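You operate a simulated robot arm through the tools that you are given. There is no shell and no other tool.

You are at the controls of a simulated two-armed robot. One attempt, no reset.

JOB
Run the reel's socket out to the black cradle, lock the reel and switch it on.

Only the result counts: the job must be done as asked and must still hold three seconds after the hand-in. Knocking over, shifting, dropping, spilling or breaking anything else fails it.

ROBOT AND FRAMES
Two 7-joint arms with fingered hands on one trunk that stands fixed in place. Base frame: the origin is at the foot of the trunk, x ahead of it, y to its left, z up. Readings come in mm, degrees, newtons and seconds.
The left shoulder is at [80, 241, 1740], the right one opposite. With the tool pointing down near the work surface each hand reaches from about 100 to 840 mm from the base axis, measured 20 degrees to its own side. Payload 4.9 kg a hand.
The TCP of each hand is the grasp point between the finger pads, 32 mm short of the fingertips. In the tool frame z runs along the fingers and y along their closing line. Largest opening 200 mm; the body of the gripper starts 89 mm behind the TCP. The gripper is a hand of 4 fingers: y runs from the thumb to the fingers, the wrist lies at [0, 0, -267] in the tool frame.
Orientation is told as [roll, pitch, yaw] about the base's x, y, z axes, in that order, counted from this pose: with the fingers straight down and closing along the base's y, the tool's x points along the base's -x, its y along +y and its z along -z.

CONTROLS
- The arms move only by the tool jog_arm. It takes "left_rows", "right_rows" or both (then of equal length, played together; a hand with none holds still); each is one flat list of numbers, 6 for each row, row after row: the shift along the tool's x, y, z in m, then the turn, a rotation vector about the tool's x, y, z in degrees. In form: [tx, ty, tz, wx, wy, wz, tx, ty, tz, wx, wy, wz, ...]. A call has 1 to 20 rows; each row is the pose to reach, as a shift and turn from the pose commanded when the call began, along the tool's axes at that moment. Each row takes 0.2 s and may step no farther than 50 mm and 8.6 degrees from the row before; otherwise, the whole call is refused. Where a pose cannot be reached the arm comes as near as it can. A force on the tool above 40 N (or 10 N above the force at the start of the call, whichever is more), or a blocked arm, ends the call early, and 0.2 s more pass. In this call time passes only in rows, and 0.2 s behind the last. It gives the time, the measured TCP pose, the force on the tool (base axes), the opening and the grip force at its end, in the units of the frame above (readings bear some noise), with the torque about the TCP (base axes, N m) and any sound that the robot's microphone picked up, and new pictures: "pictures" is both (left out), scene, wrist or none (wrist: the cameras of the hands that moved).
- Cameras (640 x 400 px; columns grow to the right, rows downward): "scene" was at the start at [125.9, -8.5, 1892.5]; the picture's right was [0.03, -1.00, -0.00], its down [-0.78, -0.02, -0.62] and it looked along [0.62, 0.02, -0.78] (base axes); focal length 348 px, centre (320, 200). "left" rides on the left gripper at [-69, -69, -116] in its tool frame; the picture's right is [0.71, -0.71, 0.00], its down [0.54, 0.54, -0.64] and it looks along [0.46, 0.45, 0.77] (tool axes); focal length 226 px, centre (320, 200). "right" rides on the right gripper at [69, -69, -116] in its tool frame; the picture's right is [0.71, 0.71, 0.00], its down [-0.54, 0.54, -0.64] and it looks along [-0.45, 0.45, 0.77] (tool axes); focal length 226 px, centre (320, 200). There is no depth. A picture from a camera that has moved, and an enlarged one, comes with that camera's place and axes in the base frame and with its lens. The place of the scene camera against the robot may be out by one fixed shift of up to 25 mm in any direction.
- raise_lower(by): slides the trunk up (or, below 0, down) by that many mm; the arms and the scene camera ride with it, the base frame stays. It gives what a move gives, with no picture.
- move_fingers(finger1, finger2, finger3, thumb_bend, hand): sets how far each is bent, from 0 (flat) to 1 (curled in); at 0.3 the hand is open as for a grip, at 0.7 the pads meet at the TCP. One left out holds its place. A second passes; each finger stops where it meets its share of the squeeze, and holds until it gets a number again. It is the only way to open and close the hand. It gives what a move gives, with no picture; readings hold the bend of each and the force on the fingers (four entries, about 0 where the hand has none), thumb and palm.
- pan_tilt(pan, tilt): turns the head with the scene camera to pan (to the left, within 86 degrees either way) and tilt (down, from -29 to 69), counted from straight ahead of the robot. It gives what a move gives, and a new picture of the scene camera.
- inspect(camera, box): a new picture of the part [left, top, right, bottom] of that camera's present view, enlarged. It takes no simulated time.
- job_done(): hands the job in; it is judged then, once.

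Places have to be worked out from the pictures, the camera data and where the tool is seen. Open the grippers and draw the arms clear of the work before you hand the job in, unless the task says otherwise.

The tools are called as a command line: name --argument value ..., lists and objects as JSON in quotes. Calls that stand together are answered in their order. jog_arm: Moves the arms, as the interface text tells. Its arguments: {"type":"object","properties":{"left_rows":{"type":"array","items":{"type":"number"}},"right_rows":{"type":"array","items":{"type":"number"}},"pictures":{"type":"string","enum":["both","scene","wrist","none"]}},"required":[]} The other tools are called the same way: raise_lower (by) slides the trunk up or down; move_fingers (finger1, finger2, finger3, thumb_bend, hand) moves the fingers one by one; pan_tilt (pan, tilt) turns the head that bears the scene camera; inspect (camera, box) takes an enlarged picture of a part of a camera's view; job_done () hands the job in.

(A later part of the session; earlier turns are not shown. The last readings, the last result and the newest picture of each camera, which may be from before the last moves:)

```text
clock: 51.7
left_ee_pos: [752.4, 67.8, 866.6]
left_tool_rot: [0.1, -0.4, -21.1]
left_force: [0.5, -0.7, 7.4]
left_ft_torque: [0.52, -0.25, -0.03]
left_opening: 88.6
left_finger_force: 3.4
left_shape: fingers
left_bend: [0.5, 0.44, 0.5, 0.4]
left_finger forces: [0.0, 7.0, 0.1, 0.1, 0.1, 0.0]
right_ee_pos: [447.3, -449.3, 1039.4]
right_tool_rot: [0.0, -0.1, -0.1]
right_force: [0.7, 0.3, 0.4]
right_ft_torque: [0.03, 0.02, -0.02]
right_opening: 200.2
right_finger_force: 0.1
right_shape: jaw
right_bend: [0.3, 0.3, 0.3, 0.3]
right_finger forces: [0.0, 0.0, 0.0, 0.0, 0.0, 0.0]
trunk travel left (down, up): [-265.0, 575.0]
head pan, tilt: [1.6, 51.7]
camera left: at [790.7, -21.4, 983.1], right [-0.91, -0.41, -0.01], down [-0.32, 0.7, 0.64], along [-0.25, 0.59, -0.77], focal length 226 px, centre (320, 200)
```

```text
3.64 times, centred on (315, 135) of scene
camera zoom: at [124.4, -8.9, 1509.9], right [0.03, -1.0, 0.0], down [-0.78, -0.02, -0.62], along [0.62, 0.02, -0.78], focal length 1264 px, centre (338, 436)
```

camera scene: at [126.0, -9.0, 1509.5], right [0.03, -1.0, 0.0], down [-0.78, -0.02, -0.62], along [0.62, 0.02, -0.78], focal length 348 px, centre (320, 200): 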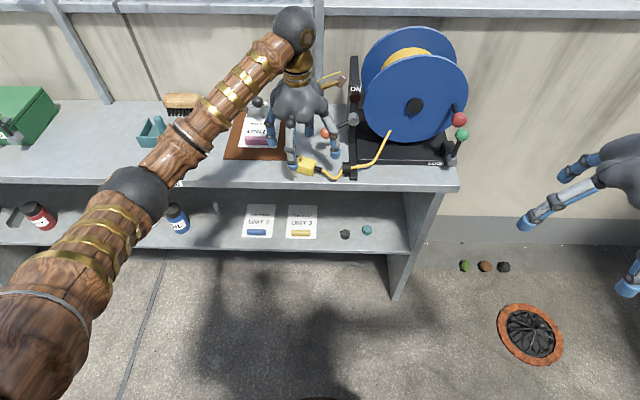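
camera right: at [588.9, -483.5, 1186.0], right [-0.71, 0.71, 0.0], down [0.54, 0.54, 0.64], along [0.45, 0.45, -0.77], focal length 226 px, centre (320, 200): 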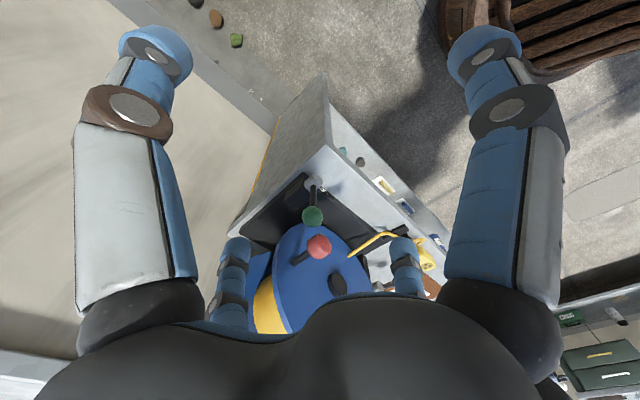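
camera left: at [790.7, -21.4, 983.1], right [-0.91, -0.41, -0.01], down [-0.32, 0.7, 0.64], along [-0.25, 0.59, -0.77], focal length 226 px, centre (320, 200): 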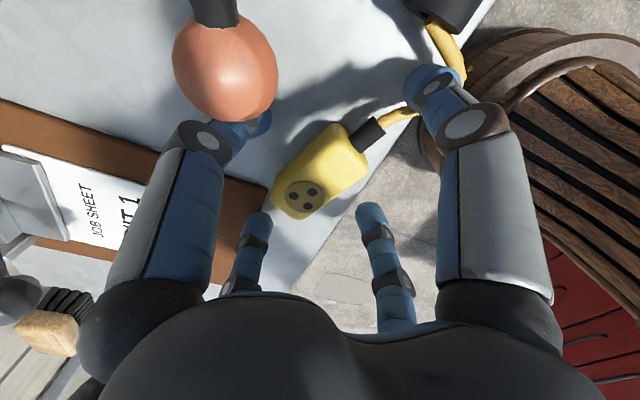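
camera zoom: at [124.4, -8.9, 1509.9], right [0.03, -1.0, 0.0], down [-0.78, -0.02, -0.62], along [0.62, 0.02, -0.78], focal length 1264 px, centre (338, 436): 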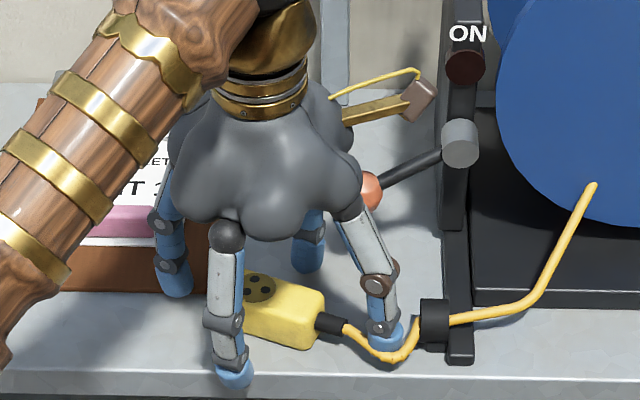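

Finger2 pressed on the clipboard corner (7 N), so I rise 14 mm and flatten that finger, then come back down.

jog_arm --left_rows '[0, 0, -0.014, 0, 0, 0]' --pictures "none"

move_fingers --hand "left" --finger2 0.0

jog_arm --left_rows '[0, 0, 0.008, 0, 0, 0, 0, 0, 0.015, 0, 0, 0]' --pictures "none"

move_fingers --hand "left" --finger1 0.72 --finger3 0.72

inspect --camera "left" --box '[160, 40, 480, 300]'

inspect --camera "scene" --box '[250, 80, 380, 190]'

```text
clock: 52.1
left_ee_pos: [751.1, 69.8, 877.6]
left_tool_rot: [-0.1, -0.2, -21.0]
left_force: [-0.8, 0.0, -0.4]
left_ft_torque: [0.05, -0.02, 0.0]
left_opening: 88.6
left_finger_force: 0.1
left_shape: fingers
left_bend: [0.5, 0.44, 0.5, 0.4]
left_finger forces: [0.0, 0.0, 0.0, 0.0, 0.0, 0.0]
right_ee_pos: [449.7, -448.7, 1037.9]
right_tool_rot: [-0.1, 0.0, 0.0]
right_force: [0.2, 0.6, 0.6]
right_ft_torque: [0.01, 0.01, -0.01]
right_opening: 199.8
right_finger_force: 0.0
right_shape: jaw
right_bend: [0.3, 0.3, 0.3, 0.3]
right_finger forces: [0.0, 0.0, 0.0, 0.0, 0.0, 0.1]
trunk travel left (down, up): [-265.0, 575.0]
head pan, tilt: [1.6, 51.7]
```

```text
clock: 53.1
left_ee_pos: [751.5, 69.9, 880.2]
left_tool_rot: [0.0, -0.3, -20.9]
left_force: [0.5, 0.4, -0.4]
left_ft_torque: [0.01, 0.03, -0.02]
left_opening: 88.6
left_finger_force: 0.0
left_shape: fingers
left_bend: [0.5, 0.01, 0.5, 0.4]
left_finger forces: [0.1, 0.0, 0.0, 0.0, 0.1, 0.0]
right_ee_pos: [448.8, -449.2, 1038.5]
right_tool_rot: [0.1, 0.0, -0.1]
right_force: [-0.1, -0.4, 0.8]
right_ft_torque: [0.0, 0.01, -0.01]
right_opening: 200.1
right_finger_force: 0.0
right_shape: jaw
right_bend: [0.3, 0.3, 0.3, 0.3]
right_finger forces: [0.1, 0.0, 0.0, 0.0, 0.0, 0.0]
trunk travel left (down, up): [-265.0, 575.0]
head pan, tilt: [1.6, 51.7]
```

```text
clock: 53.7
left_ee_pos: [752.9, 69.1, 864.8]
left_tool_rot: [0.1, -0.3, -21.1]
left_force: [0.3, 0.1, 0.8]
left_ft_torque: [-0.02, 0.04, -0.02]
left_opening: 88.8
left_finger_force: 0.0
left_shape: fingers
left_bend: [0.5, 0.01, 0.5, 0.4]
left_finger forces: [0.0, 0.0, 0.0, 0.1, 0.0, 0.0]
right_ee_pos: [448.9, -448.5, 1037.2]
right_tool_rot: [-0.1, 0.0, 0.0]
right_force: [0.2, -0.4, -0.1]
right_ft_torque: [0.02, 0.02, 0.01]
right_opening: 199.9
right_finger_force: 0.0
right_shape: jaw
right_bend: [0.3, 0.3, 0.3, 0.3]
right_finger forces: [0.1, 0.0, 0.0, 0.0, 0.0, 0.0]
trunk travel left (down, up): [-265.0, 575.0]
head pan, tilt: [1.6, 51.7]
```

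```text
clock: 54.7
left_ee_pos: [752.6, 69.1, 865.4]
left_tool_rot: [0.1, -0.4, -21.0]
left_force: [-0.2, -0.3, -0.3]
left_ft_torque: [-0.01, 0.0, 0.0]
left_opening: 73.7
left_finger_force: 8.4
left_shape: fingers
left_bend: [0.64, 0.01, 0.64, 0.4]
left_finger forces: [8.1, 0.0, 8.3, 0.0, 0.0, 0.0]
right_ee_pos: [449.1, -449.1, 1038.2]
right_tool_rot: [-0.1, 0.0, 0.0]
right_force: [-0.2, -0.7, -0.5]
right_ft_torque: [0.0, -0.03, 0.01]
right_opening: 200.0
right_finger_force: 0.0
right_shape: jaw
right_bend: [0.3, 0.3, 0.3, 0.3]
right_finger forces: [0.0, 0.0, 0.1, 0.0, 0.1, 0.0]
trunk travel left (down, up): [-265.0, 575.0]
head pan, tilt: [1.6, 51.7]
```

```text
1.54 times, centred on (320, 170) of left
camera zoom: at [792.1, -19.3, 980.2], right [-0.91, -0.41, 0.0], down [-0.31, 0.7, 0.64], along [-0.26, 0.59, -0.77], focal length 348 px, centre (320, 246)
```

zoom: 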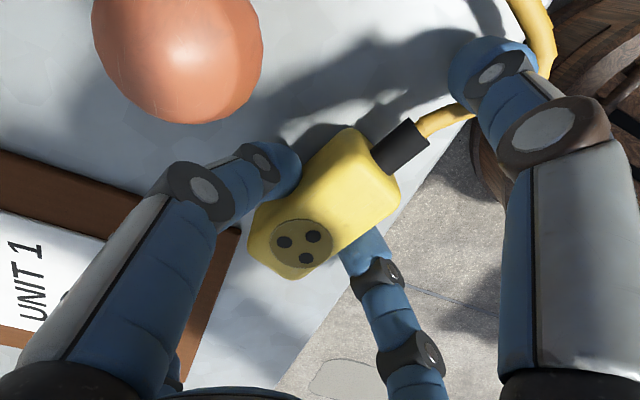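

```text
3.64 times, centred on (315, 135) of scene
camera zoom: at [125.8, -8.6, 1509.5], right [0.03, -1.0, 0.0], down [-0.78, -0.02, -0.62], along [0.62, 0.02, -0.78], focal length 1264 px, centre (338, 436)
```

zoom: 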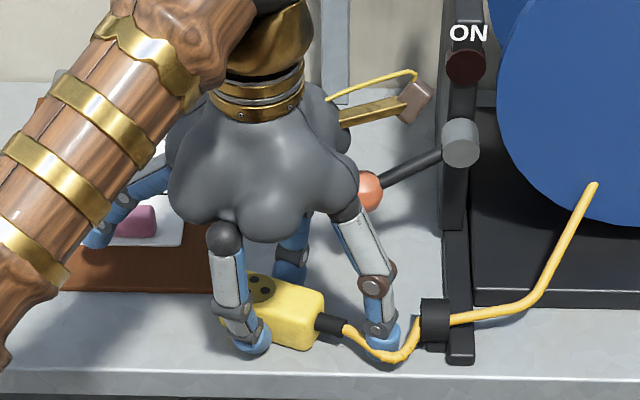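

Fingers 1 and 3 hold at 8 N. Now I close the thumb onto the cord end of the socket.

move_fingers --hand "left" --thumb_bend 0.6

inspect --camera "left" --box '[160, 40, 480, 300]'

```text
clock: 55.7
left_ee_pos: [753.6, 69.9, 864.1]
left_tool_rot: [0.1, -0.3, -21.0]
left_force: [0.4, -0.2, 0.5]
left_ft_torque: [0.0, 0.04, -0.03]
left_opening: 36.8
left_finger_force: 10.7
left_shape: fingers
left_bend: [0.64, 0.01, 0.64, 0.58]
left_finger forces: [8.3, 0.1, 8.2, 0.0, 5.3, 0.1]
right_ee_pos: [448.9, -448.8, 1038.3]
right_tool_rot: [0.0, 0.0, -0.1]
right_force: [-0.5, 0.1, -0.3]
right_ft_torque: [0.02, -0.01, 0.02]
right_opening: 199.8
right_finger_force: 0.0
right_shape: jaw
right_bend: [0.3, 0.3, 0.3, 0.3]
right_finger forces: [0.0, 0.0, 0.1, 0.0, 0.0, 0.0]
trunk travel left (down, up): [-265.0, 575.0]
head pan, tilt: [1.6, 51.7]
```

```text
1.54 times, centred on (320, 170) of left
camera zoom: at [792.2, -19.2, 980.2], right [-0.91, -0.41, 0.0], down [-0.31, 0.7, 0.64], along [-0.26, 0.59, -0.77], focal length 348 px, centre (320, 246)
```

zoom: 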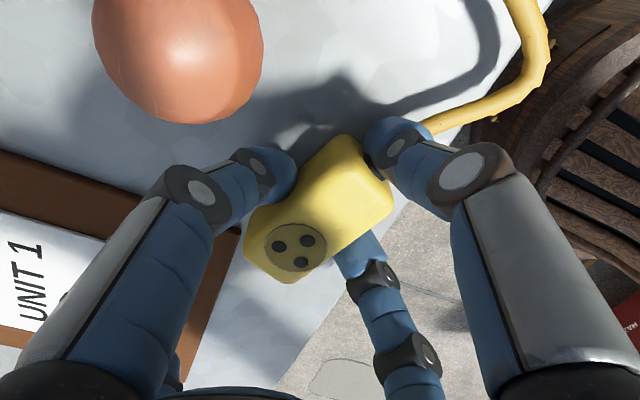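

The thumb presses the socket's cord end at 5 N; I add to its squeeze up to its full share.

move_fingers --hand "left" --thumb_bend 0.75 --finger1 0.8 --finger3 0.8

inspect --camera "left" --box '[160, 40, 480, 300]'

```text
clock: 56.7
left_ee_pos: [753.1, 68.7, 865.1]
left_tool_rot: [0.1, -0.3, -21.0]
left_force: [-5.3, -8.2, 0.4]
left_ft_torque: [-0.27, 0.17, -0.02]
left_opening: 34.0
left_finger_force: 20.7
left_shape: fingers
left_bend: [0.64, 0.01, 0.64, 0.63]
left_finger forces: [8.6, 0.0, 8.6, 0.0, 23.6, 0.0]
right_ee_pos: [448.9, -450.6, 1037.7]
right_tool_rot: [0.0, 0.0, -0.1]
right_force: [0.2, -0.5, 0.5]
right_ft_torque: [0.0, -0.01, -0.01]
right_opening: 199.8
right_finger_force: 0.1
right_shape: jaw
right_bend: [0.3, 0.3, 0.3, 0.3]
right_finger forces: [0.0, 0.1, 0.0, 0.0, 0.0, 0.1]
trunk travel left (down, up): [-265.0, 575.0]
head pan, tilt: [1.6, 51.7]
```

```text
1.54 times, centred on (320, 170) of left
camera zoom: at [791.5, -20.5, 980.5], right [-0.91, -0.41, 0.0], down [-0.31, 0.7, 0.64], along [-0.26, 0.59, -0.77], focal length 348 px, centre (320, 246)
```

zoom: 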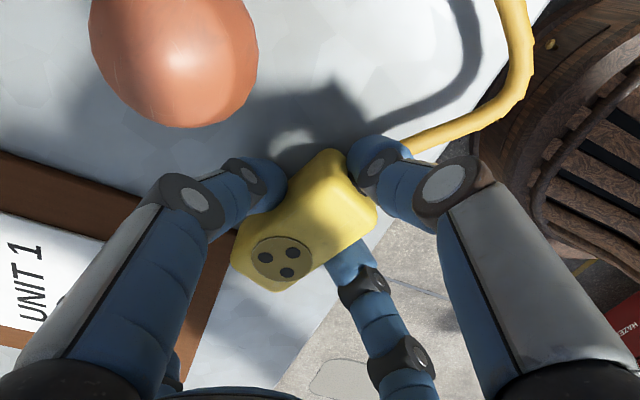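

The thumb is now pushing with 24 N and the socket is bearing on the clipboard corner; I ease the thumb back to 0.62 and lift clear.

move_fingers --hand "left" --thumb_bend 0.61

jog_arm --left_rows '[0, 0, -0.01, 0, 0, 0, 0, 0, -0.025, 0, 0, 0, 0, 0, -0.04, 0, 0, 0]' --pictures "both"

inspect --camera "scene" --box '[210, 60, 380, 190]'

```text
clock: 57.7
left_ee_pos: [753.1, 69.8, 864.5]
left_tool_rot: [0.1, -0.3, -21.0]
left_force: [0.2, 0.1, 0.0]
left_ft_torque: [0.03, 0.0, 0.02]
left_opening: 35.5
left_finger_force: 11.7
left_shape: fingers
left_bend: [0.64, 0.01, 0.64, 0.59]
left_finger forces: [8.4, 0.1, 8.6, 0.0, 5.8, 0.0]
right_ee_pos: [447.8, -449.6, 1037.8]
right_tool_rot: [0.1, 0.1, 0.0]
right_force: [0.0, -0.1, -0.1]
right_ft_torque: [0.03, 0.01, 0.0]
right_opening: 200.1
right_finger_force: 0.0
right_shape: jaw
right_bend: [0.3, 0.3, 0.3, 0.3]
right_finger forces: [0.0, 0.0, 0.1, 0.1, 0.1, 0.0]
trunk travel left (down, up): [-265.0, 575.0]
head pan, tilt: [1.6, 51.7]
```

```text
clock: 58.5
left_ee_pos: [752.3, 68.7, 903.3]
left_tool_rot: [0.0, -0.3, -20.9]
left_force: [0.5, -0.2, -2.0]
left_ft_torque: [-0.03, -0.02, 0.01]
left_opening: 35.4
left_finger_force: 11.1
left_shape: fingers
left_bend: [0.64, 0.01, 0.64, 0.59]
left_finger forces: [8.4, 0.0, 8.3, 0.0, 5.8, 0.0]
right_ee_pos: [449.4, -450.1, 1038.0]
right_tool_rot: [0.0, -0.1, 0.0]
right_force: [0.0, -0.1, 0.5]
right_ft_torque: [0.02, -0.02, 0.0]
right_opening: 199.9
right_finger_force: 0.0
right_shape: jaw
right_bend: [0.3, 0.3, 0.3, 0.3]
right_finger forces: [0.0, 0.0, 0.1, 0.1, 0.0, 0.0]
trunk travel left (down, up): [-265.0, 575.0]
head pan, tilt: [1.6, 51.7]
camera scene: at [125.8, -8.4, 1509.5], right [0.03, -1.0, 0.0], down [-0.78, -0.02, -0.62], along [0.62, 0.02, -0.78], focal length 348 px, centre (320, 200)
camera left: at [791.6, -19.9, 1019.1], right [-0.91, -0.41, 0.0], down [-0.31, 0.7, 0.64], along [-0.26, 0.59, -0.77], focal length 226 px, centre (320, 200)
```

scene: 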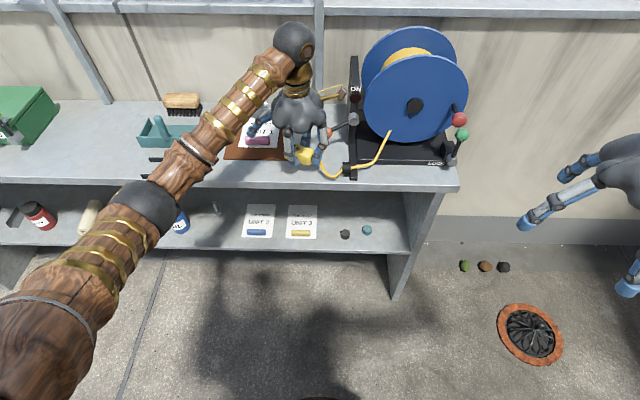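
left: 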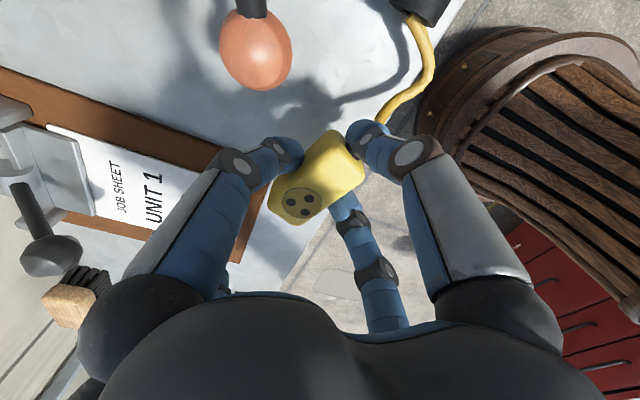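

```text
3.08 times, centred on (295, 125) of scene
camera zoom: at [125.8, -8.4, 1509.5], right [0.03, -1.0, 0.0], down [-0.78, -0.02, -0.62], along [0.62, 0.02, -0.78], focal length 1070 px, centre (397, 431)
```

zoom: 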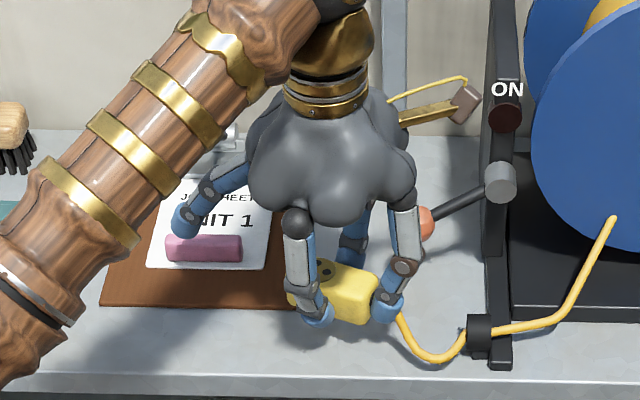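

Held well with the thumb behind it. I undo the yaw and move slowly left, watching the force as the cord tightens.

jog_arm --left_rows '[0, 0.005, -0.003, 0, 0, -7, 0.0, 0.012, -0.006, 0, 0, -14, 0, 0.02, -0.01, 0, 0, -21]' --pictures "none"

jog_arm --left_rows '[0, 0.006, 0, 0, 0, 0, 0, 0.012, 0, 0, 0, 0, 0, 0.018, 0, 0, 0, 0, 0, 0.024, 0, 0, 0, 0]' --pictures "scene"

```text
clock: 59.3
left_ee_pos: [759.4, 87.6, 914.0]
left_tool_rot: [-0.1, -0.3, 0.1]
left_force: [-0.3, -0.6, -1.0]
left_ft_torque: [-0.01, 0.02, 0.04]
left_opening: 35.7
left_finger_force: 11.7
left_shape: fingers
left_bend: [0.64, 0.01, 0.64, 0.59]
left_finger forces: [8.4, 0.0, 8.3, 0.0, 5.8, 0.0]
right_ee_pos: [448.3, -449.8, 1037.4]
right_tool_rot: [0.0, 0.0, 0.0]
right_force: [0.5, -0.1, -0.3]
right_ft_torque: [0.01, -0.02, -0.01]
right_opening: 199.9
right_finger_force: 0.1
right_shape: jaw
right_bend: [0.3, 0.3, 0.3, 0.3]
right_finger forces: [0.0, 0.0, 0.1, 0.0, 0.0, 0.0]
trunk travel left (down, up): [-265.0, 575.0]
head pan, tilt: [1.6, 51.7]
```

```text
clock: 60.3
left_ee_pos: [759.1, 110.8, 912.5]
left_tool_rot: [-0.1, -0.4, -0.1]
left_force: [-0.4, -3.5, -2.4]
left_ft_torque: [0.0, 0.04, -0.04]
left_opening: 35.5
left_finger_force: 12.4
left_shape: fingers
left_bend: [0.64, 0.01, 0.64, 0.59]
left_finger forces: [8.6, 0.0, 8.4, 0.1, 7.0, 0.0]
right_ee_pos: [448.7, -449.9, 1038.4]
right_tool_rot: [0.0, 0.0, -0.1]
right_force: [-0.6, 0.5, 0.0]
right_ft_torque: [0.0, -0.02, 0.04]
right_opening: 200.1
right_finger_force: 0.1
right_shape: jaw
right_bend: [0.3, 0.3, 0.3, 0.3]
right_finger forces: [0.0, 0.0, 0.1, 0.0, 0.1, 0.1]
trunk travel left (down, up): [-265.0, 575.0]
head pan, tilt: [1.6, 51.7]
camera scene: at [126.1, -8.7, 1509.5], right [0.03, -1.0, 0.0], down [-0.78, -0.02, -0.62], along [0.62, 0.02, -0.78], focal length 348 px, centre (320, 200)
```

scene: 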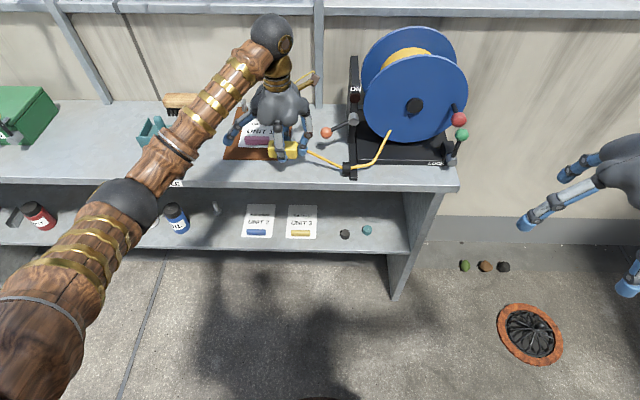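

The cord is nearly straight and pulls 3.5 N. I continue in small steps while watching the pull and the crank.

jog_arm --left_rows '[0, 0.004, 0, 0, 0, 0, 0, 0.008, 0, 0, 0, 0, 0, 0.012, 0, 0, 0, 0]' --pictures "none"

jog_arm --left_rows '[0, 0.004, 0, 0, 0, 0, 0, 0.008, 0, 0, 0, 0, 0, 0.012, 0, 0, 0, 0]' --pictures "none"

inspect --camera "scene" --box '[220, 20, 480, 200]'

```text
clock: 61.1
left_ee_pos: [759.0, 122.5, 914.3]
left_tool_rot: [-0.1, -0.3, -0.1]
left_force: [-1.8, -7.4, -4.2]
left_ft_torque: [-0.06, 0.07, -0.07]
left_opening: 35.4
left_finger_force: 12.8
left_shape: fingers
left_bend: [0.64, 0.01, 0.64, 0.58]
left_finger forces: [8.6, 0.1, 8.2, 0.0, 8.0, 0.0]
right_ee_pos: [449.1, -450.8, 1036.4]
right_tool_rot: [0.0, 0.1, -0.1]
right_force: [0.2, -0.3, 0.2]
right_ft_torque: [-0.01, 0.0, 0.04]
right_opening: 200.0
right_finger_force: 0.1
right_shape: jaw
right_bend: [0.3, 0.3, 0.3, 0.3]
right_finger forces: [0.0, 0.0, 0.0, 0.1, 0.0, 0.0]
trunk travel left (down, up): [-265.0, 575.0]
head pan, tilt: [1.6, 51.7]
```

```text
clock: 61.9
left_ee_pos: [761.3, 134.0, 913.0]
left_tool_rot: [-0.1, -0.3, -0.1]
left_force: [-1.0, -10.6, -4.7]
left_ft_torque: [-0.07, 0.01, -0.08]
left_opening: 35.3
left_finger_force: 13.2
left_shape: fingers
left_bend: [0.64, 0.01, 0.64, 0.58]
left_finger forces: [8.7, 0.1, 8.3, 0.0, 9.3, 0.1]
right_ee_pos: [448.5, -449.6, 1036.2]
right_tool_rot: [0.0, 0.0, -0.1]
right_force: [0.0, -0.3, -0.3]
right_ft_torque: [0.0, -0.01, 0.01]
right_opening: 199.9
right_finger_force: 0.1
right_shape: jaw
right_bend: [0.3, 0.3, 0.3, 0.3]
right_finger forces: [0.1, 0.1, 0.0, 0.0, 0.0, 0.1]
trunk travel left (down, up): [-265.0, 575.0]
head pan, tilt: [1.6, 51.7]
```

```text
2.22 times, centred on (350, 110) of scene
camera zoom: at [126.3, -9.7, 1509.5], right [0.03, -1.0, 0.0], down [-0.78, -0.02, -0.62], along [0.62, 0.02, -0.78], focal length 772 px, centre (253, 400)
```

zoom: 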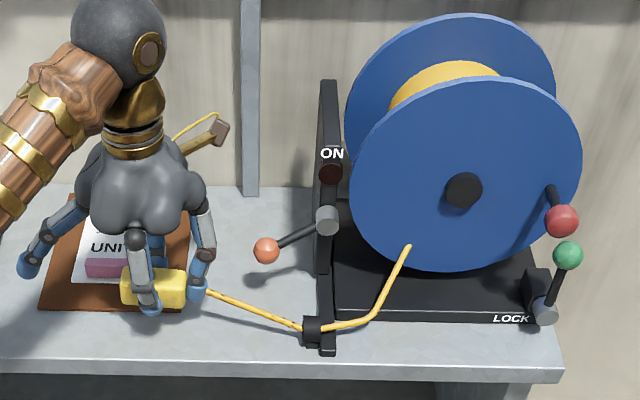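

The pull rises like a spring (about 0.3 N/mm) with the crank still unmoved. I take it a bit further, to ~16 N, to see if the reel breaks loose.

jog_arm --left_rows '[0, 0.004, 0.005, 0, 0, 0, 0, 0.008, 0.01, 0, 0, 0, 0, 0.012, 0.015, 0, 0, 0, 0, 0.016, 0.02, 0, 0, 0]' --pictures "none"

inspect --camera "scene" --box '[220, 20, 480, 200]'

```text
clock: 62.9
left_ee_pos: [760.1, 149.3, 893.2]
left_tool_rot: [0.0, -0.2, -0.1]
left_force: [-2.3, -13.7, -3.2]
left_ft_torque: [-0.21, 0.04, -0.11]
left_opening: 35.6
left_finger_force: 13.7
left_shape: fingers
left_bend: [0.64, 0.01, 0.64, 0.57]
left_finger forces: [8.6, 0.0, 8.3, 0.0, 10.6, 0.0]
right_ee_pos: [448.0, -450.8, 1036.7]
right_tool_rot: [0.1, 0.0, -0.2]
right_force: [0.2, 0.5, -0.5]
right_ft_torque: [0.0, 0.0, 0.07]
right_opening: 199.8
right_finger_force: 0.1
right_shape: jaw
right_bend: [0.3, 0.3, 0.3, 0.3]
right_finger forces: [0.0, 0.0, 0.0, 0.0, 0.1, 0.0]
trunk travel left (down, up): [-265.0, 575.0]
head pan, tilt: [1.6, 51.7]
```

```text
2.22 times, centred on (350, 110) of scene
camera zoom: at [126.1, -10.0, 1509.5], right [0.03, -1.0, 0.0], down [-0.78, -0.02, -0.62], along [0.62, 0.02, -0.78], focal length 772 px, centre (253, 400)
```

zoom: 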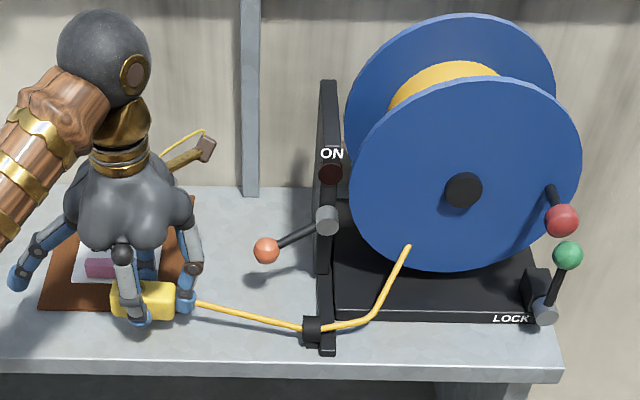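

Still purely elastic, reel unmoved at 14 N. The thumb hook has capacity left, so I pull on carefully to ~22 N, keeping low, to look for break‑away.

jog_arm --left_rows '[0, 0.004, 0.003, 0, 0, 0, 0, 0.008, 0.006, 0, 0, 0, 0, 0.012, 0.008, 0, 0, 0, 0, 0.016, 0.008, 0, 0, 0]' --pictures "none"

inspect --camera "scene" --box '[220, 20, 480, 200]'

```text
clock: 63.9
left_ee_pos: [759.3, 166.2, 885.0]
left_tool_rot: [0.0, -0.3, 0.0]
left_force: [-1.6, -18.5, -3.3]
left_ft_torque: [-0.41, 0.04, -0.13]
left_opening: 35.7
left_finger_force: 14.2
left_shape: fingers
left_bend: [0.64, 0.01, 0.64, 0.57]
left_finger forces: [8.6, 0.0, 8.0, 0.0, 12.4, 0.1]
right_ee_pos: [447.7, -451.2, 1037.4]
right_tool_rot: [0.1, 0.0, -0.1]
right_force: [0.7, -0.6, 0.5]
right_ft_torque: [0.01, -0.02, 0.0]
right_opening: 200.0
right_finger_force: 0.1
right_shape: jaw
right_bend: [0.3, 0.3, 0.3, 0.3]
right_finger forces: [0.0, 0.0, 0.0, 0.0, 0.1, 0.0]
trunk travel left (down, up): [-265.0, 575.0]
head pan, tilt: [1.6, 51.7]
```

```text
2.22 times, centred on (350, 110) of scene
camera zoom: at [126.0, -10.6, 1509.5], right [0.03, -1.0, 0.0], down [-0.78, -0.02, -0.62], along [0.62, 0.02, -0.78], focal length 772 px, centre (253, 400)
```

zoom: 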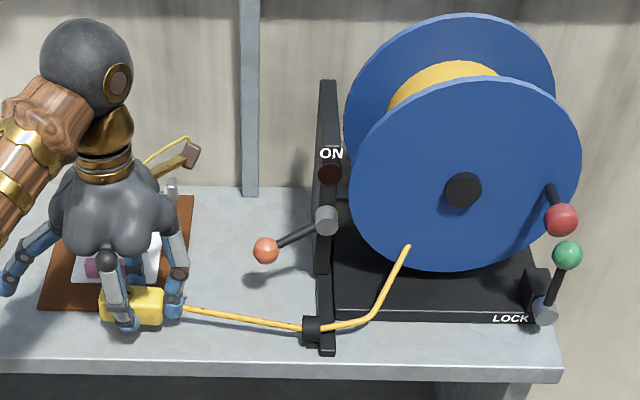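

At 18.5 N the reel still does not turn, so the cable must be paid out with the crank. I ease the left hand back to light tension and bring the right hand round to point forward with fingers closed as a pusher.

jog_arm --left_rows '[0, -0.01, 0, 0, 0, 0, 0, -0.02, 0, 0, 0, 0, 0, -0.03, 0, 0, 0, 0, 0, -0.04, 0, 0, 0, 0]' --pictures "none"

move_fingers --hand "right" --finger1 0.68 --finger2 0.68 --finger3 0.68 --thumb_bend 0.68

jog_arm --right_rows '[-0.022, 0.005, -0.002, 0, -8.2, 0, -0.044, 0.01, -0.004, 0, -16.4, 0, -0.066, 0.015, -0.006, 0, -24.6, 0, -0.088, 0.02, -0.008, 0, -32.8, 0, -0.11, 0.025, -0.01, 0, -41, 0, -0.132, 0.03, -0.012, 0, -49.2, 0, -0.154, 0.035, -0.014, 0, -57.4, 0, -0.176, 0.04, -0.017, 0, -65.6, 0, -0.198, 0.045, -0.02, 0, -73.8, 0, -0.22, 0.05, -0.023, 0, -82, 0, -0.242, 0.05, -0.023, 0, -90, 0]' --pictures "both"

```text
clock: 64.9
left_ee_pos: [759.3, 127.7, 885.4]
left_tool_rot: [0.0, -0.4, 0.1]
left_force: [-1.3, -6.2, -1.5]
left_ft_torque: [-0.13, 0.02, -0.04]
left_opening: 35.5
left_finger_force: 11.9
left_shape: fingers
left_bend: [0.64, 0.01, 0.64, 0.58]
left_finger forces: [8.6, 0.0, 8.4, 0.1, 7.0, 0.0]
right_ee_pos: [449.4, -449.4, 1037.3]
right_tool_rot: [0.0, 0.0, 0.0]
right_force: [-0.7, 0.0, 0.5]
right_ft_torque: [-0.01, 0.0, 0.0]
right_opening: 199.8
right_finger_force: 0.1
right_shape: jaw
right_bend: [0.3, 0.3, 0.3, 0.3]
right_finger forces: [0.0, 0.0, 0.0, 0.0, 0.0, 0.0]
trunk travel left (down, up): [-265.0, 575.0]
head pan, tilt: [1.6, 51.7]
```

```text
clock: 65.9
left_ee_pos: [759.2, 127.1, 885.4]
left_tool_rot: [0.0, -0.3, 0.0]
left_force: [0.4, -6.6, -1.3]
left_ft_torque: [-0.12, 0.05, -0.04]
left_opening: 35.7
left_finger_force: 11.8
left_shape: fingers
left_bend: [0.64, 0.01, 0.64, 0.58]
left_finger forces: [8.5, 0.0, 8.3, 0.1, 7.0, 0.1]
right_ee_pos: [449.5, -449.2, 1037.6]
right_tool_rot: [-0.1, 0.0, 0.0]
right_force: [-0.5, -0.6, -0.3]
right_ft_torque: [-0.02, 0.01, 0.02]
right_opening: 5.7
right_finger_force: 0.1
right_shape: fingers
right_bend: [0.68, 0.68, 0.68, 0.68]
right_finger forces: [0.0, 0.0, 0.0, 0.0, 0.0, 0.1]
trunk travel left (down, up): [-265.0, 575.0]
head pan, tilt: [1.6, 51.7]
```

```text
clock: 68.3
left_ee_pos: [759.1, 127.1, 886.3]
left_tool_rot: [0.0, -0.2, -0.1]
left_force: [-0.6, -6.3, -2.1]
left_ft_torque: [-0.09, 0.04, -0.06]
left_opening: 35.8
left_finger_force: 12.1
left_shape: fingers
left_bend: [0.64, 0.01, 0.64, 0.58]
left_finger forces: [8.6, 0.0, 8.4, 0.1, 7.0, 0.0]
right_ee_pos: [692.6, -400.9, 1059.3]
right_tool_rot: [-157.5, -89.9, 157.4]
right_force: [0.6, -0.8, -0.1]
right_ft_torque: [0.01, -0.01, 0.02]
right_opening: 5.6
right_finger_force: 0.1
right_shape: fingers
right_bend: [0.68, 0.68, 0.68, 0.68]
right_finger forces: [0.0, 0.1, 0.1, 0.1, 0.1, 0.1]
trunk travel left (down, up): [-265.0, 575.0]
head pan, tilt: [1.6, 51.7]
camera scene: at [126.7, -9.2, 1509.5], right [0.03, -1.0, 0.0], down [-0.78, -0.02, -0.62], along [0.62, 0.02, -0.78], focal length 348 px, centre (320, 200)
camera right: at [577.6, -470.2, 991.2], right [0.0, 0.71, -0.71], down [-0.64, 0.54, 0.54], along [0.77, 0.45, 0.46], focal length 226 px, centre (320, 200)
```

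scene: 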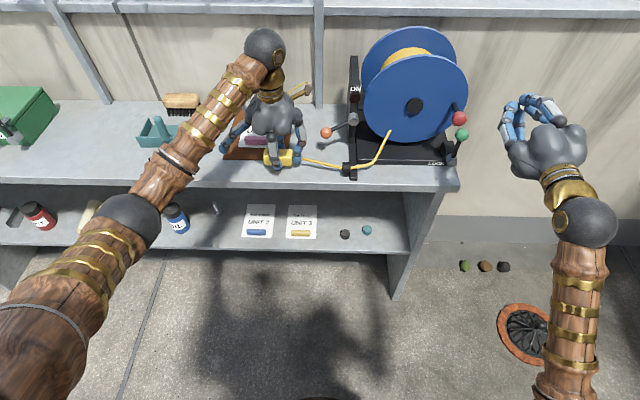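
right: 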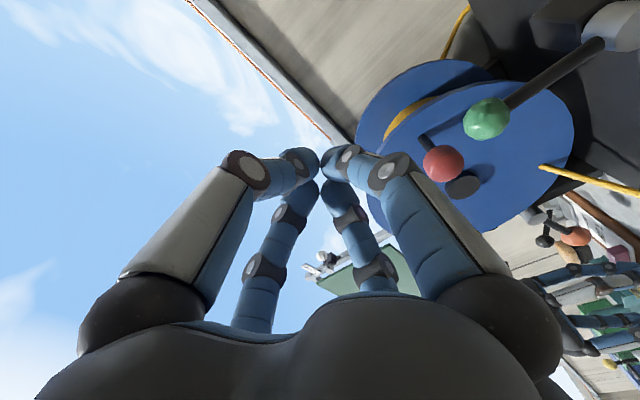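

The right hand points forward now, and its view confirms red ball [767,-307,988] and green [762,-326,944]. I zoom in on the lever and crank from this angle.

inspect --camera "right" --box '[380, 0, 640, 240]'

inspect --camera "scene" --box '[400, 80, 500, 180]'

```text
1.67 times, centred on (510, 120) of right
camera zoom: at [577.6, -470.2, 991.2], right [0.0, 0.71, -0.71], down [-0.64, 0.54, 0.54], along [0.77, 0.45, 0.46], focal length 377 px, centre (3, 333)
```

zoom: 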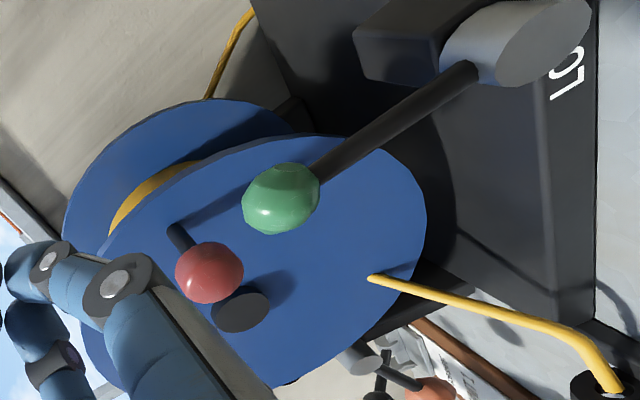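

```text
4.00 times, centred on (450, 130) of scene
camera zoom: at [126.7, -9.2, 1509.5], right [0.03, -1.0, 0.0], down [-0.78, -0.02, -0.62], along [0.62, 0.02, -0.78], focal length 1390 px, centre (-200, 480)
```

zoom: 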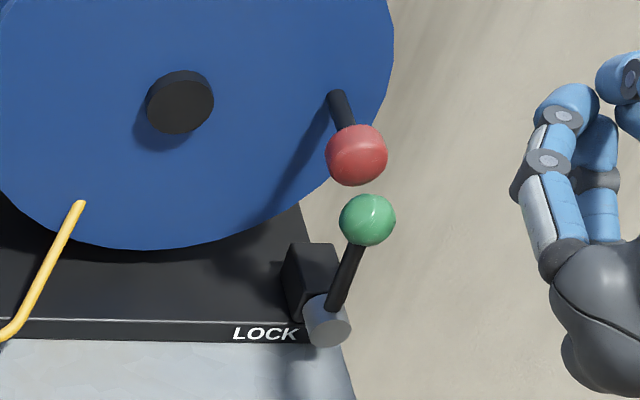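

The crank can be caged from the front. I roll the right hand −45° so fingers sit on the diagonals, and curl finger1 to learn which side it is on.

move_fingers --hand "right" --finger1 1.0 --finger2 0.48 --finger3 0.48 --thumb_bend 0.48

jog_arm --right_rows '[0, 0, -0.005, 0, 0, -7.5, 0, 0, -0.01, 0, 0, -15, 0, 0, -0.015, 0, 0, -22.5, 0, 0, -0.02, 0, 0, -30, 0, 0, -0.02, 0, 0, -37.5, 0, 0, -0.02, 0, 0, -45]' --pictures "both"

```text
clock: 69.3
left_ee_pos: [759.6, 127.6, 885.9]
left_tool_rot: [0.0, -0.4, 0.0]
left_force: [-1.8, -5.7, -2.8]
left_ft_torque: [-0.1, 0.04, -0.02]
left_opening: 35.4
left_finger_force: 11.4
left_shape: fingers
left_bend: [0.64, 0.01, 0.64, 0.58]
left_finger forces: [8.5, 0.0, 8.3, 0.1, 7.1, 0.0]
right_ee_pos: [690.9, -401.3, 1059.9]
right_tool_rot: [54.3, -90.0, -54.3]
right_force: [-0.2, -1.5, 0.0]
right_ft_torque: [-0.01, -0.01, 0.01]
right_opening: 87.8
right_finger_force: 0.1
right_shape: fingers
right_bend: [1.0, 0.48, 0.48, 0.48]
right_finger forces: [0.0, 0.0, 0.0, 0.1, 0.1, 0.0]
trunk travel left (down, up): [-265.0, 575.0]
head pan, tilt: [1.6, 51.7]
```

```text
clock: 70.7
left_ee_pos: [758.4, 127.9, 885.0]
left_tool_rot: [0.0, -0.4, 0.0]
left_force: [-0.8, -6.1, -2.9]
left_ft_torque: [-0.08, 0.01, -0.07]
left_opening: 35.4
left_finger_force: 12.2
left_shape: fingers
left_bend: [0.64, 0.01, 0.64, 0.58]
left_finger forces: [8.5, 0.1, 8.2, 0.0, 6.9, 0.1]
right_ee_pos: [670.6, -400.8, 1061.0]
right_tool_rot: [-90.0, -44.8, 90.0]
right_force: [-0.4, 0.6, -0.4]
right_ft_torque: [-0.03, 0.01, 0.0]
right_opening: 87.9
right_finger_force: 0.0
right_shape: fingers
right_bend: [1.0, 0.48, 0.48, 0.48]
right_finger forces: [0.1, 0.1, 0.0, 0.0, 0.0, 0.1]
trunk travel left (down, up): [-265.0, 575.0]
head pan, tilt: [1.6, 51.7]
camera scene: at [125.9, -9.3, 1509.5], right [0.03, -1.0, 0.0], down [-0.78, -0.02, -0.62], along [0.62, 0.02, -0.78], focal length 348 px, centre (320, 200)
camera right: at [556.8, -498.1, 1060.8], right [0.0, 0.0, -1.0], down [-0.64, 0.77, 0.0], along [0.77, 0.64, 0.0], focal length 226 px, centre (320, 200)
```

scene: 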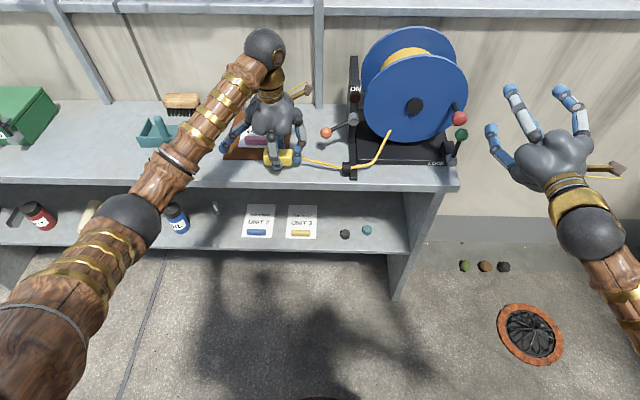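
right: 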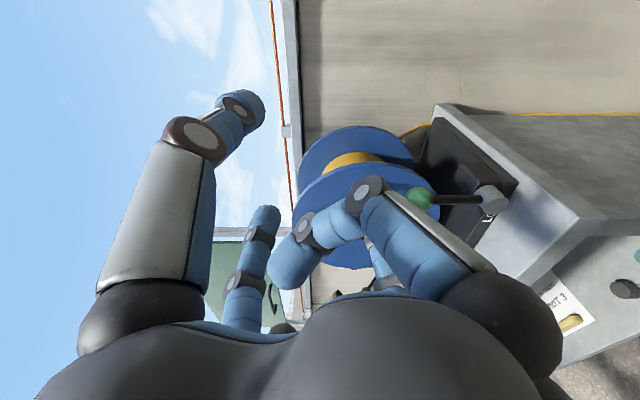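

Finger1 is the down‑right one (towards the lock lever) and stays curled. I bring the hand in line with the red ball, standing off in front.

jog_arm --right_rows '[-0.004, 0.03, 0.0, 0, 0, 0, -0.008, 0.06, 0.002, 0, 0, 0, -0.012, 0.09, 0.004, 0, 0, 0, -0.0156, 0.1174, 0.006, 0, 0, 0]' --pictures "both"

inspect --camera "right" --box '[180, 80, 500, 300]'

inspect --camera "scene" --box '[390, 60, 530, 180]'

```text
clock: 71.7
left_ee_pos: [759.5, 128.4, 884.6]
left_tool_rot: [-0.1, -0.2, -0.1]
left_force: [-0.5, -5.5, -1.9]
left_ft_torque: [-0.09, 0.0, -0.04]
left_opening: 35.5
left_finger_force: 12.0
left_shape: fingers
left_bend: [0.64, 0.01, 0.64, 0.58]
left_finger forces: [8.5, 0.0, 8.2, 0.0, 7.0, 0.0]
right_ee_pos: [677.3, -304.6, 986.0]
right_tool_rot: [-90.0, -45.0, 90.0]
right_force: [-1.5, 0.2, 1.2]
right_ft_torque: [0.01, 0.03, -0.01]
right_opening: 87.8
right_finger_force: 0.0
right_shape: fingers
right_bend: [1.0, 0.48, 0.48, 0.48]
right_finger forces: [0.0, 0.0, 0.0, 0.1, 0.1, 0.0]
trunk travel left (down, up): [-265.0, 575.0]
head pan, tilt: [1.6, 51.7]
camera scene: at [126.5, -8.7, 1509.5], right [0.03, -1.0, 0.0], down [-0.78, -0.02, -0.62], along [0.62, 0.02, -0.78], focal length 348 px, centre (320, 200)
camera right: at [562.9, -402.8, 987.8], right [0.0, 0.0, -1.0], down [-0.64, 0.77, 0.0], along [0.77, 0.64, 0.0], focal length 226 px, centre (320, 200)
```

scene: 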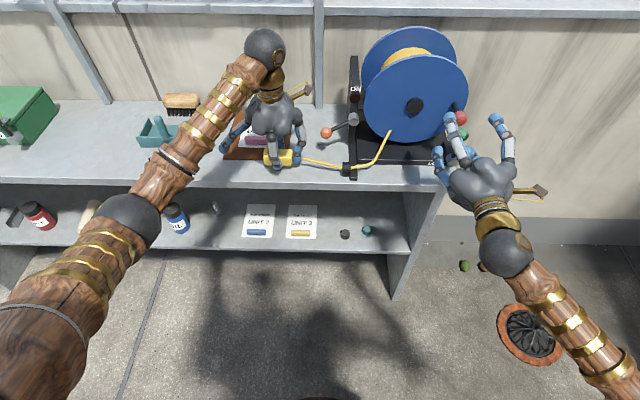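
right: 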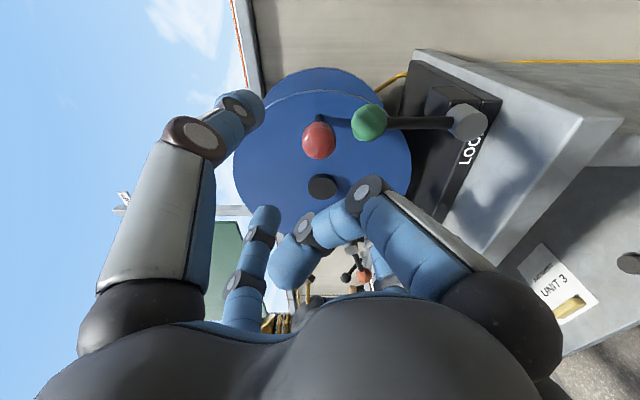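

```text
1.82 times, centred on (340, 190) of right
camera zoom: at [562.9, -402.8, 987.8], right [0.0, 0.0, -1.0], down [-0.64, 0.77, 0.0], along [0.77, 0.64, 0.0], focal length 411 px, centre (284, 218)
```

zoom: 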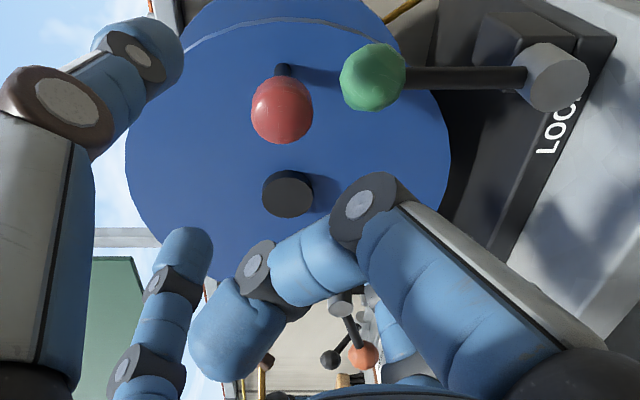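

```text
3.33 times, centred on (460, 120) of scene
camera zoom: at [126.5, -8.7, 1509.5], right [0.03, -1.0, 0.0], down [-0.78, -0.02, -0.62], along [0.62, 0.02, -0.78], focal length 1159 px, centre (-147, 467)
```

zoom: 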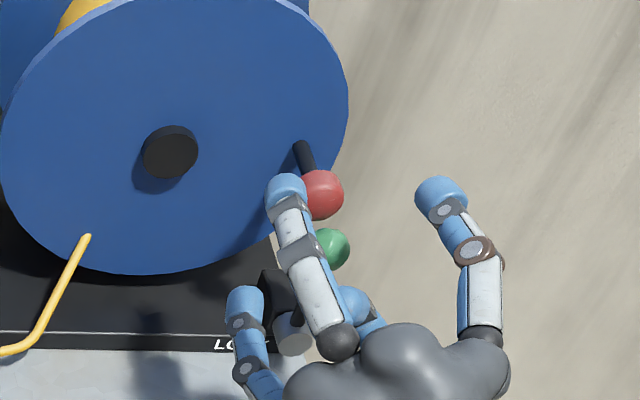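

The view confirms the crank ball on the hand's axis and the lock lever exactly vertical. I advance along the axis so the fingers surround the ball.

jog_arm --right_rows '[0, -0.001, 0.02, 0, 0, 0, 0, -0.002, 0.04, 0, 0, 0, 0, -0.003, 0.055, 0, 0, 0, 0, -0.003, 0.066, 0, 0, 0]' --pictures "wrist"

inspect --camera "right" --box '[180, 80, 500, 300]'

inspect --camera "scene" --box '[390, 60, 530, 180]'

```text
clock: 72.7
left_ee_pos: [759.0, 127.9, 884.7]
left_tool_rot: [0.0, -0.4, 0.0]
left_force: [-0.4, -5.6, -2.2]
left_ft_torque: [-0.06, 0.0, -0.08]
left_opening: 35.5
left_finger_force: 11.6
left_shape: fingers
left_bend: [0.64, 0.01, 0.64, 0.58]
left_finger forces: [8.6, 0.1, 8.4, 0.1, 6.9, 0.0]
right_ee_pos: [744.9, -308.1, 990.9]
right_tool_rot: [-90.0, -44.9, 90.0]
right_force: [-0.5, 0.0, 0.5]
right_ft_torque: [0.0, 0.01, -0.04]
right_opening: 87.7
right_finger_force: 0.0
right_shape: fingers
right_bend: [1.0, 0.48, 0.48, 0.48]
right_finger forces: [0.0, 0.0, 0.0, 0.0, 0.0, 0.0]
trunk travel left (down, up): [-265.0, 575.0]
head pan, tilt: [1.6, 51.7]
camera right: at [629.1, -405.9, 990.9], right [0.0, 0.0, -1.0], down [-0.64, 0.77, 0.0], along [0.77, 0.64, 0.0], focal length 226 px, centre (320, 200)
```

right: 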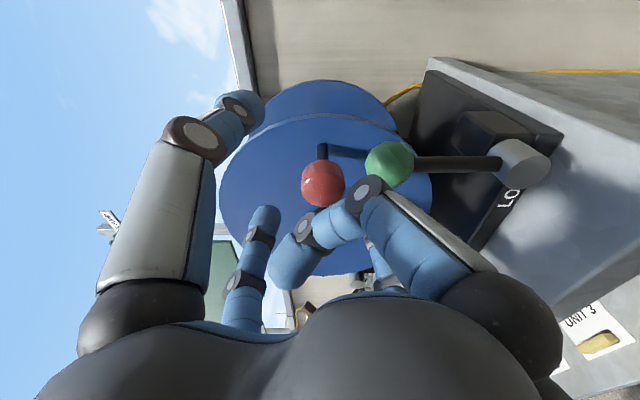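

```text
1.82 times, centred on (340, 190) of right
camera zoom: at [629.1, -405.9, 990.9], right [0.0, 0.0, -1.0], down [-0.64, 0.77, 0.0], along [0.77, 0.64, 0.0], focal length 411 px, centre (284, 218)
```

zoom: 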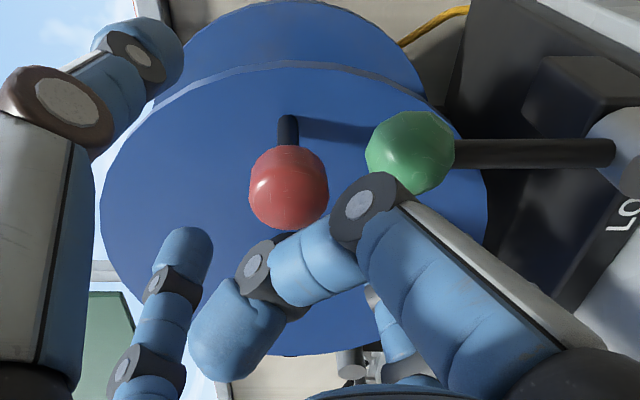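

```text
3.33 times, centred on (460, 120) of scene
camera zoom: at [126.6, -9.0, 1509.4], right [0.03, -1.0, 0.0], down [-0.78, -0.02, -0.62], along [0.62, 0.02, -0.78], focal length 1159 px, centre (-147, 467)
```

zoom: 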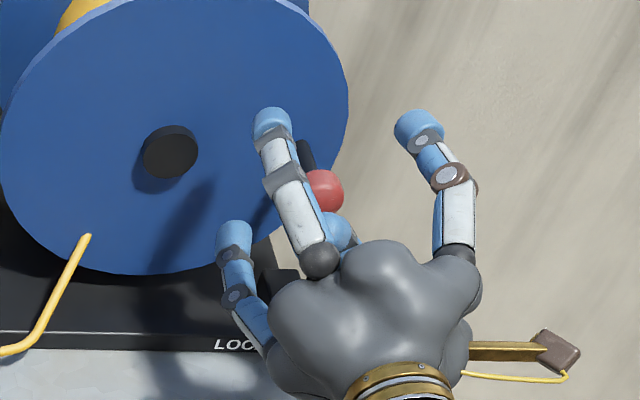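

The ball is inside the cage without contact. I close thumb, finger2 and finger3 lightly onto it.

move_fingers --hand "right" --finger2 0.62 --finger3 0.62 --thumb_bend 0.62

inspect --camera "right" --box '[180, 80, 500, 300]'

inspect --camera "scene" --box '[390, 60, 530, 180]'

```text
clock: 73.7
left_ee_pos: [759.6, 127.6, 886.7]
left_tool_rot: [0.0, -0.3, 0.0]
left_force: [-0.9, -5.4, -0.7]
left_ft_torque: [-0.07, 0.02, -0.05]
left_opening: 35.8
left_finger_force: 12.2
left_shape: fingers
left_bend: [0.64, 0.01, 0.64, 0.58]
left_finger forces: [8.5, 0.0, 8.3, 0.0, 6.8, 0.0]
right_ee_pos: [743.3, -308.1, 991.2]
right_tool_rot: [-90.0, -45.1, 89.9]
right_force: [-0.1, 0.0, -0.8]
right_ft_torque: [0.0, 0.01, 0.05]
right_opening: 66.8
right_finger_force: 0.1
right_shape: fingers
right_bend: [1.0, 0.62, 0.62, 0.62]
right_finger forces: [0.0, 0.2, 0.0, 0.1, 0.0, 0.0]
trunk travel left (down, up): [-265.0, 575.0]
head pan, tilt: [1.6, 51.7]
```

```text
1.82 times, centred on (340, 190) of right
camera zoom: at [628.7, -405.7, 991.1], right [0.0, 0.0, -1.0], down [-0.64, 0.77, 0.0], along [0.77, 0.64, 0.0], focal length 411 px, centre (284, 218)
```

zoom: 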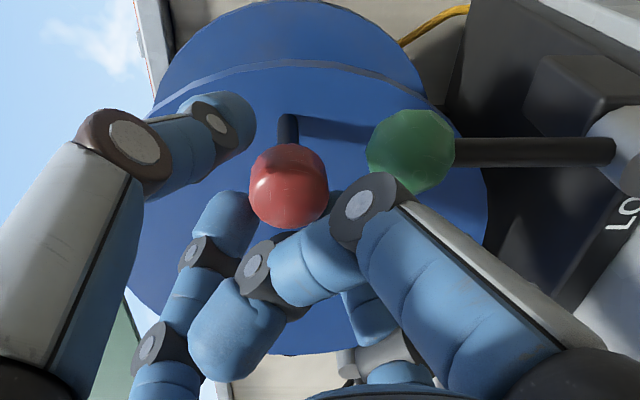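

```text
3.33 times, centred on (460, 120) of scene
camera zoom: at [126.1, -9.0, 1509.5], right [0.03, -1.0, 0.0], down [-0.78, -0.02, -0.62], along [0.62, 0.02, -0.78], focal length 1159 px, centre (-147, 467)
```

zoom: 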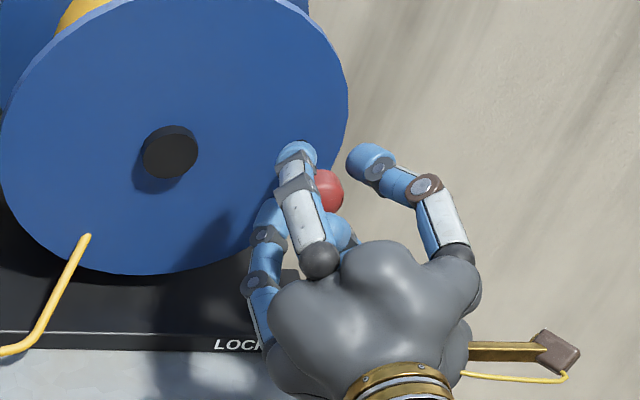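

Nearly touching; I close a little further to 0.67.

move_fingers --hand "right" --finger2 0.68 --finger3 0.68 --thumb_bend 0.67

inspect --camera "right" --box '[180, 80, 500, 300]'

```text
clock: 74.7
left_ee_pos: [759.6, 127.8, 886.0]
left_tool_rot: [-0.1, -0.3, 0.0]
left_force: [-0.6, -6.1, -2.6]
left_ft_torque: [-0.1, -0.01, -0.04]
left_opening: 35.8
left_finger_force: 11.7
left_shape: fingers
left_bend: [0.64, 0.01, 0.64, 0.58]
left_finger forces: [8.5, 0.0, 8.3, 0.0, 6.8, 0.0]
right_ee_pos: [742.5, -307.0, 991.1]
right_tool_rot: [-90.1, -44.9, 90.0]
right_force: [-0.5, 4.2, 0.0]
right_ft_torque: [0.05, -0.01, 0.09]
right_opening: 62.7
right_finger_force: 7.5
right_shape: fingers
right_bend: [1.0, 0.64, 0.65, 0.66]
right_finger forces: [0.0, 6.7, 5.0, 0.0, 3.7, 0.1]
trunk travel left (down, up): [-265.0, 575.0]
head pan, tilt: [1.6, 51.7]
```

```text
1.82 times, centred on (340, 190) of right
camera zoom: at [628.6, -404.9, 991.4], right [0.0, 0.0, -1.0], down [-0.64, 0.77, 0.0], along [0.77, 0.64, 0.0], focal length 411 px, centre (284, 218)
```

zoom: 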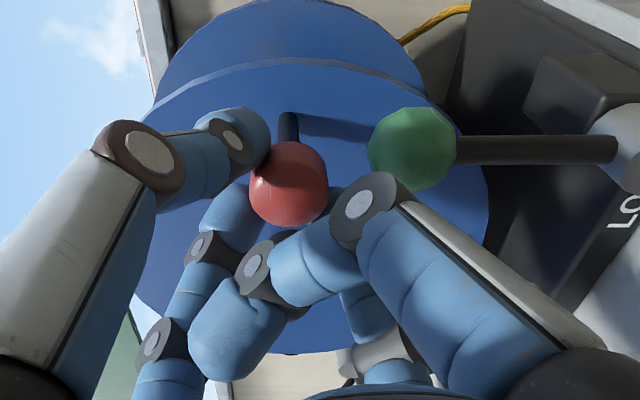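

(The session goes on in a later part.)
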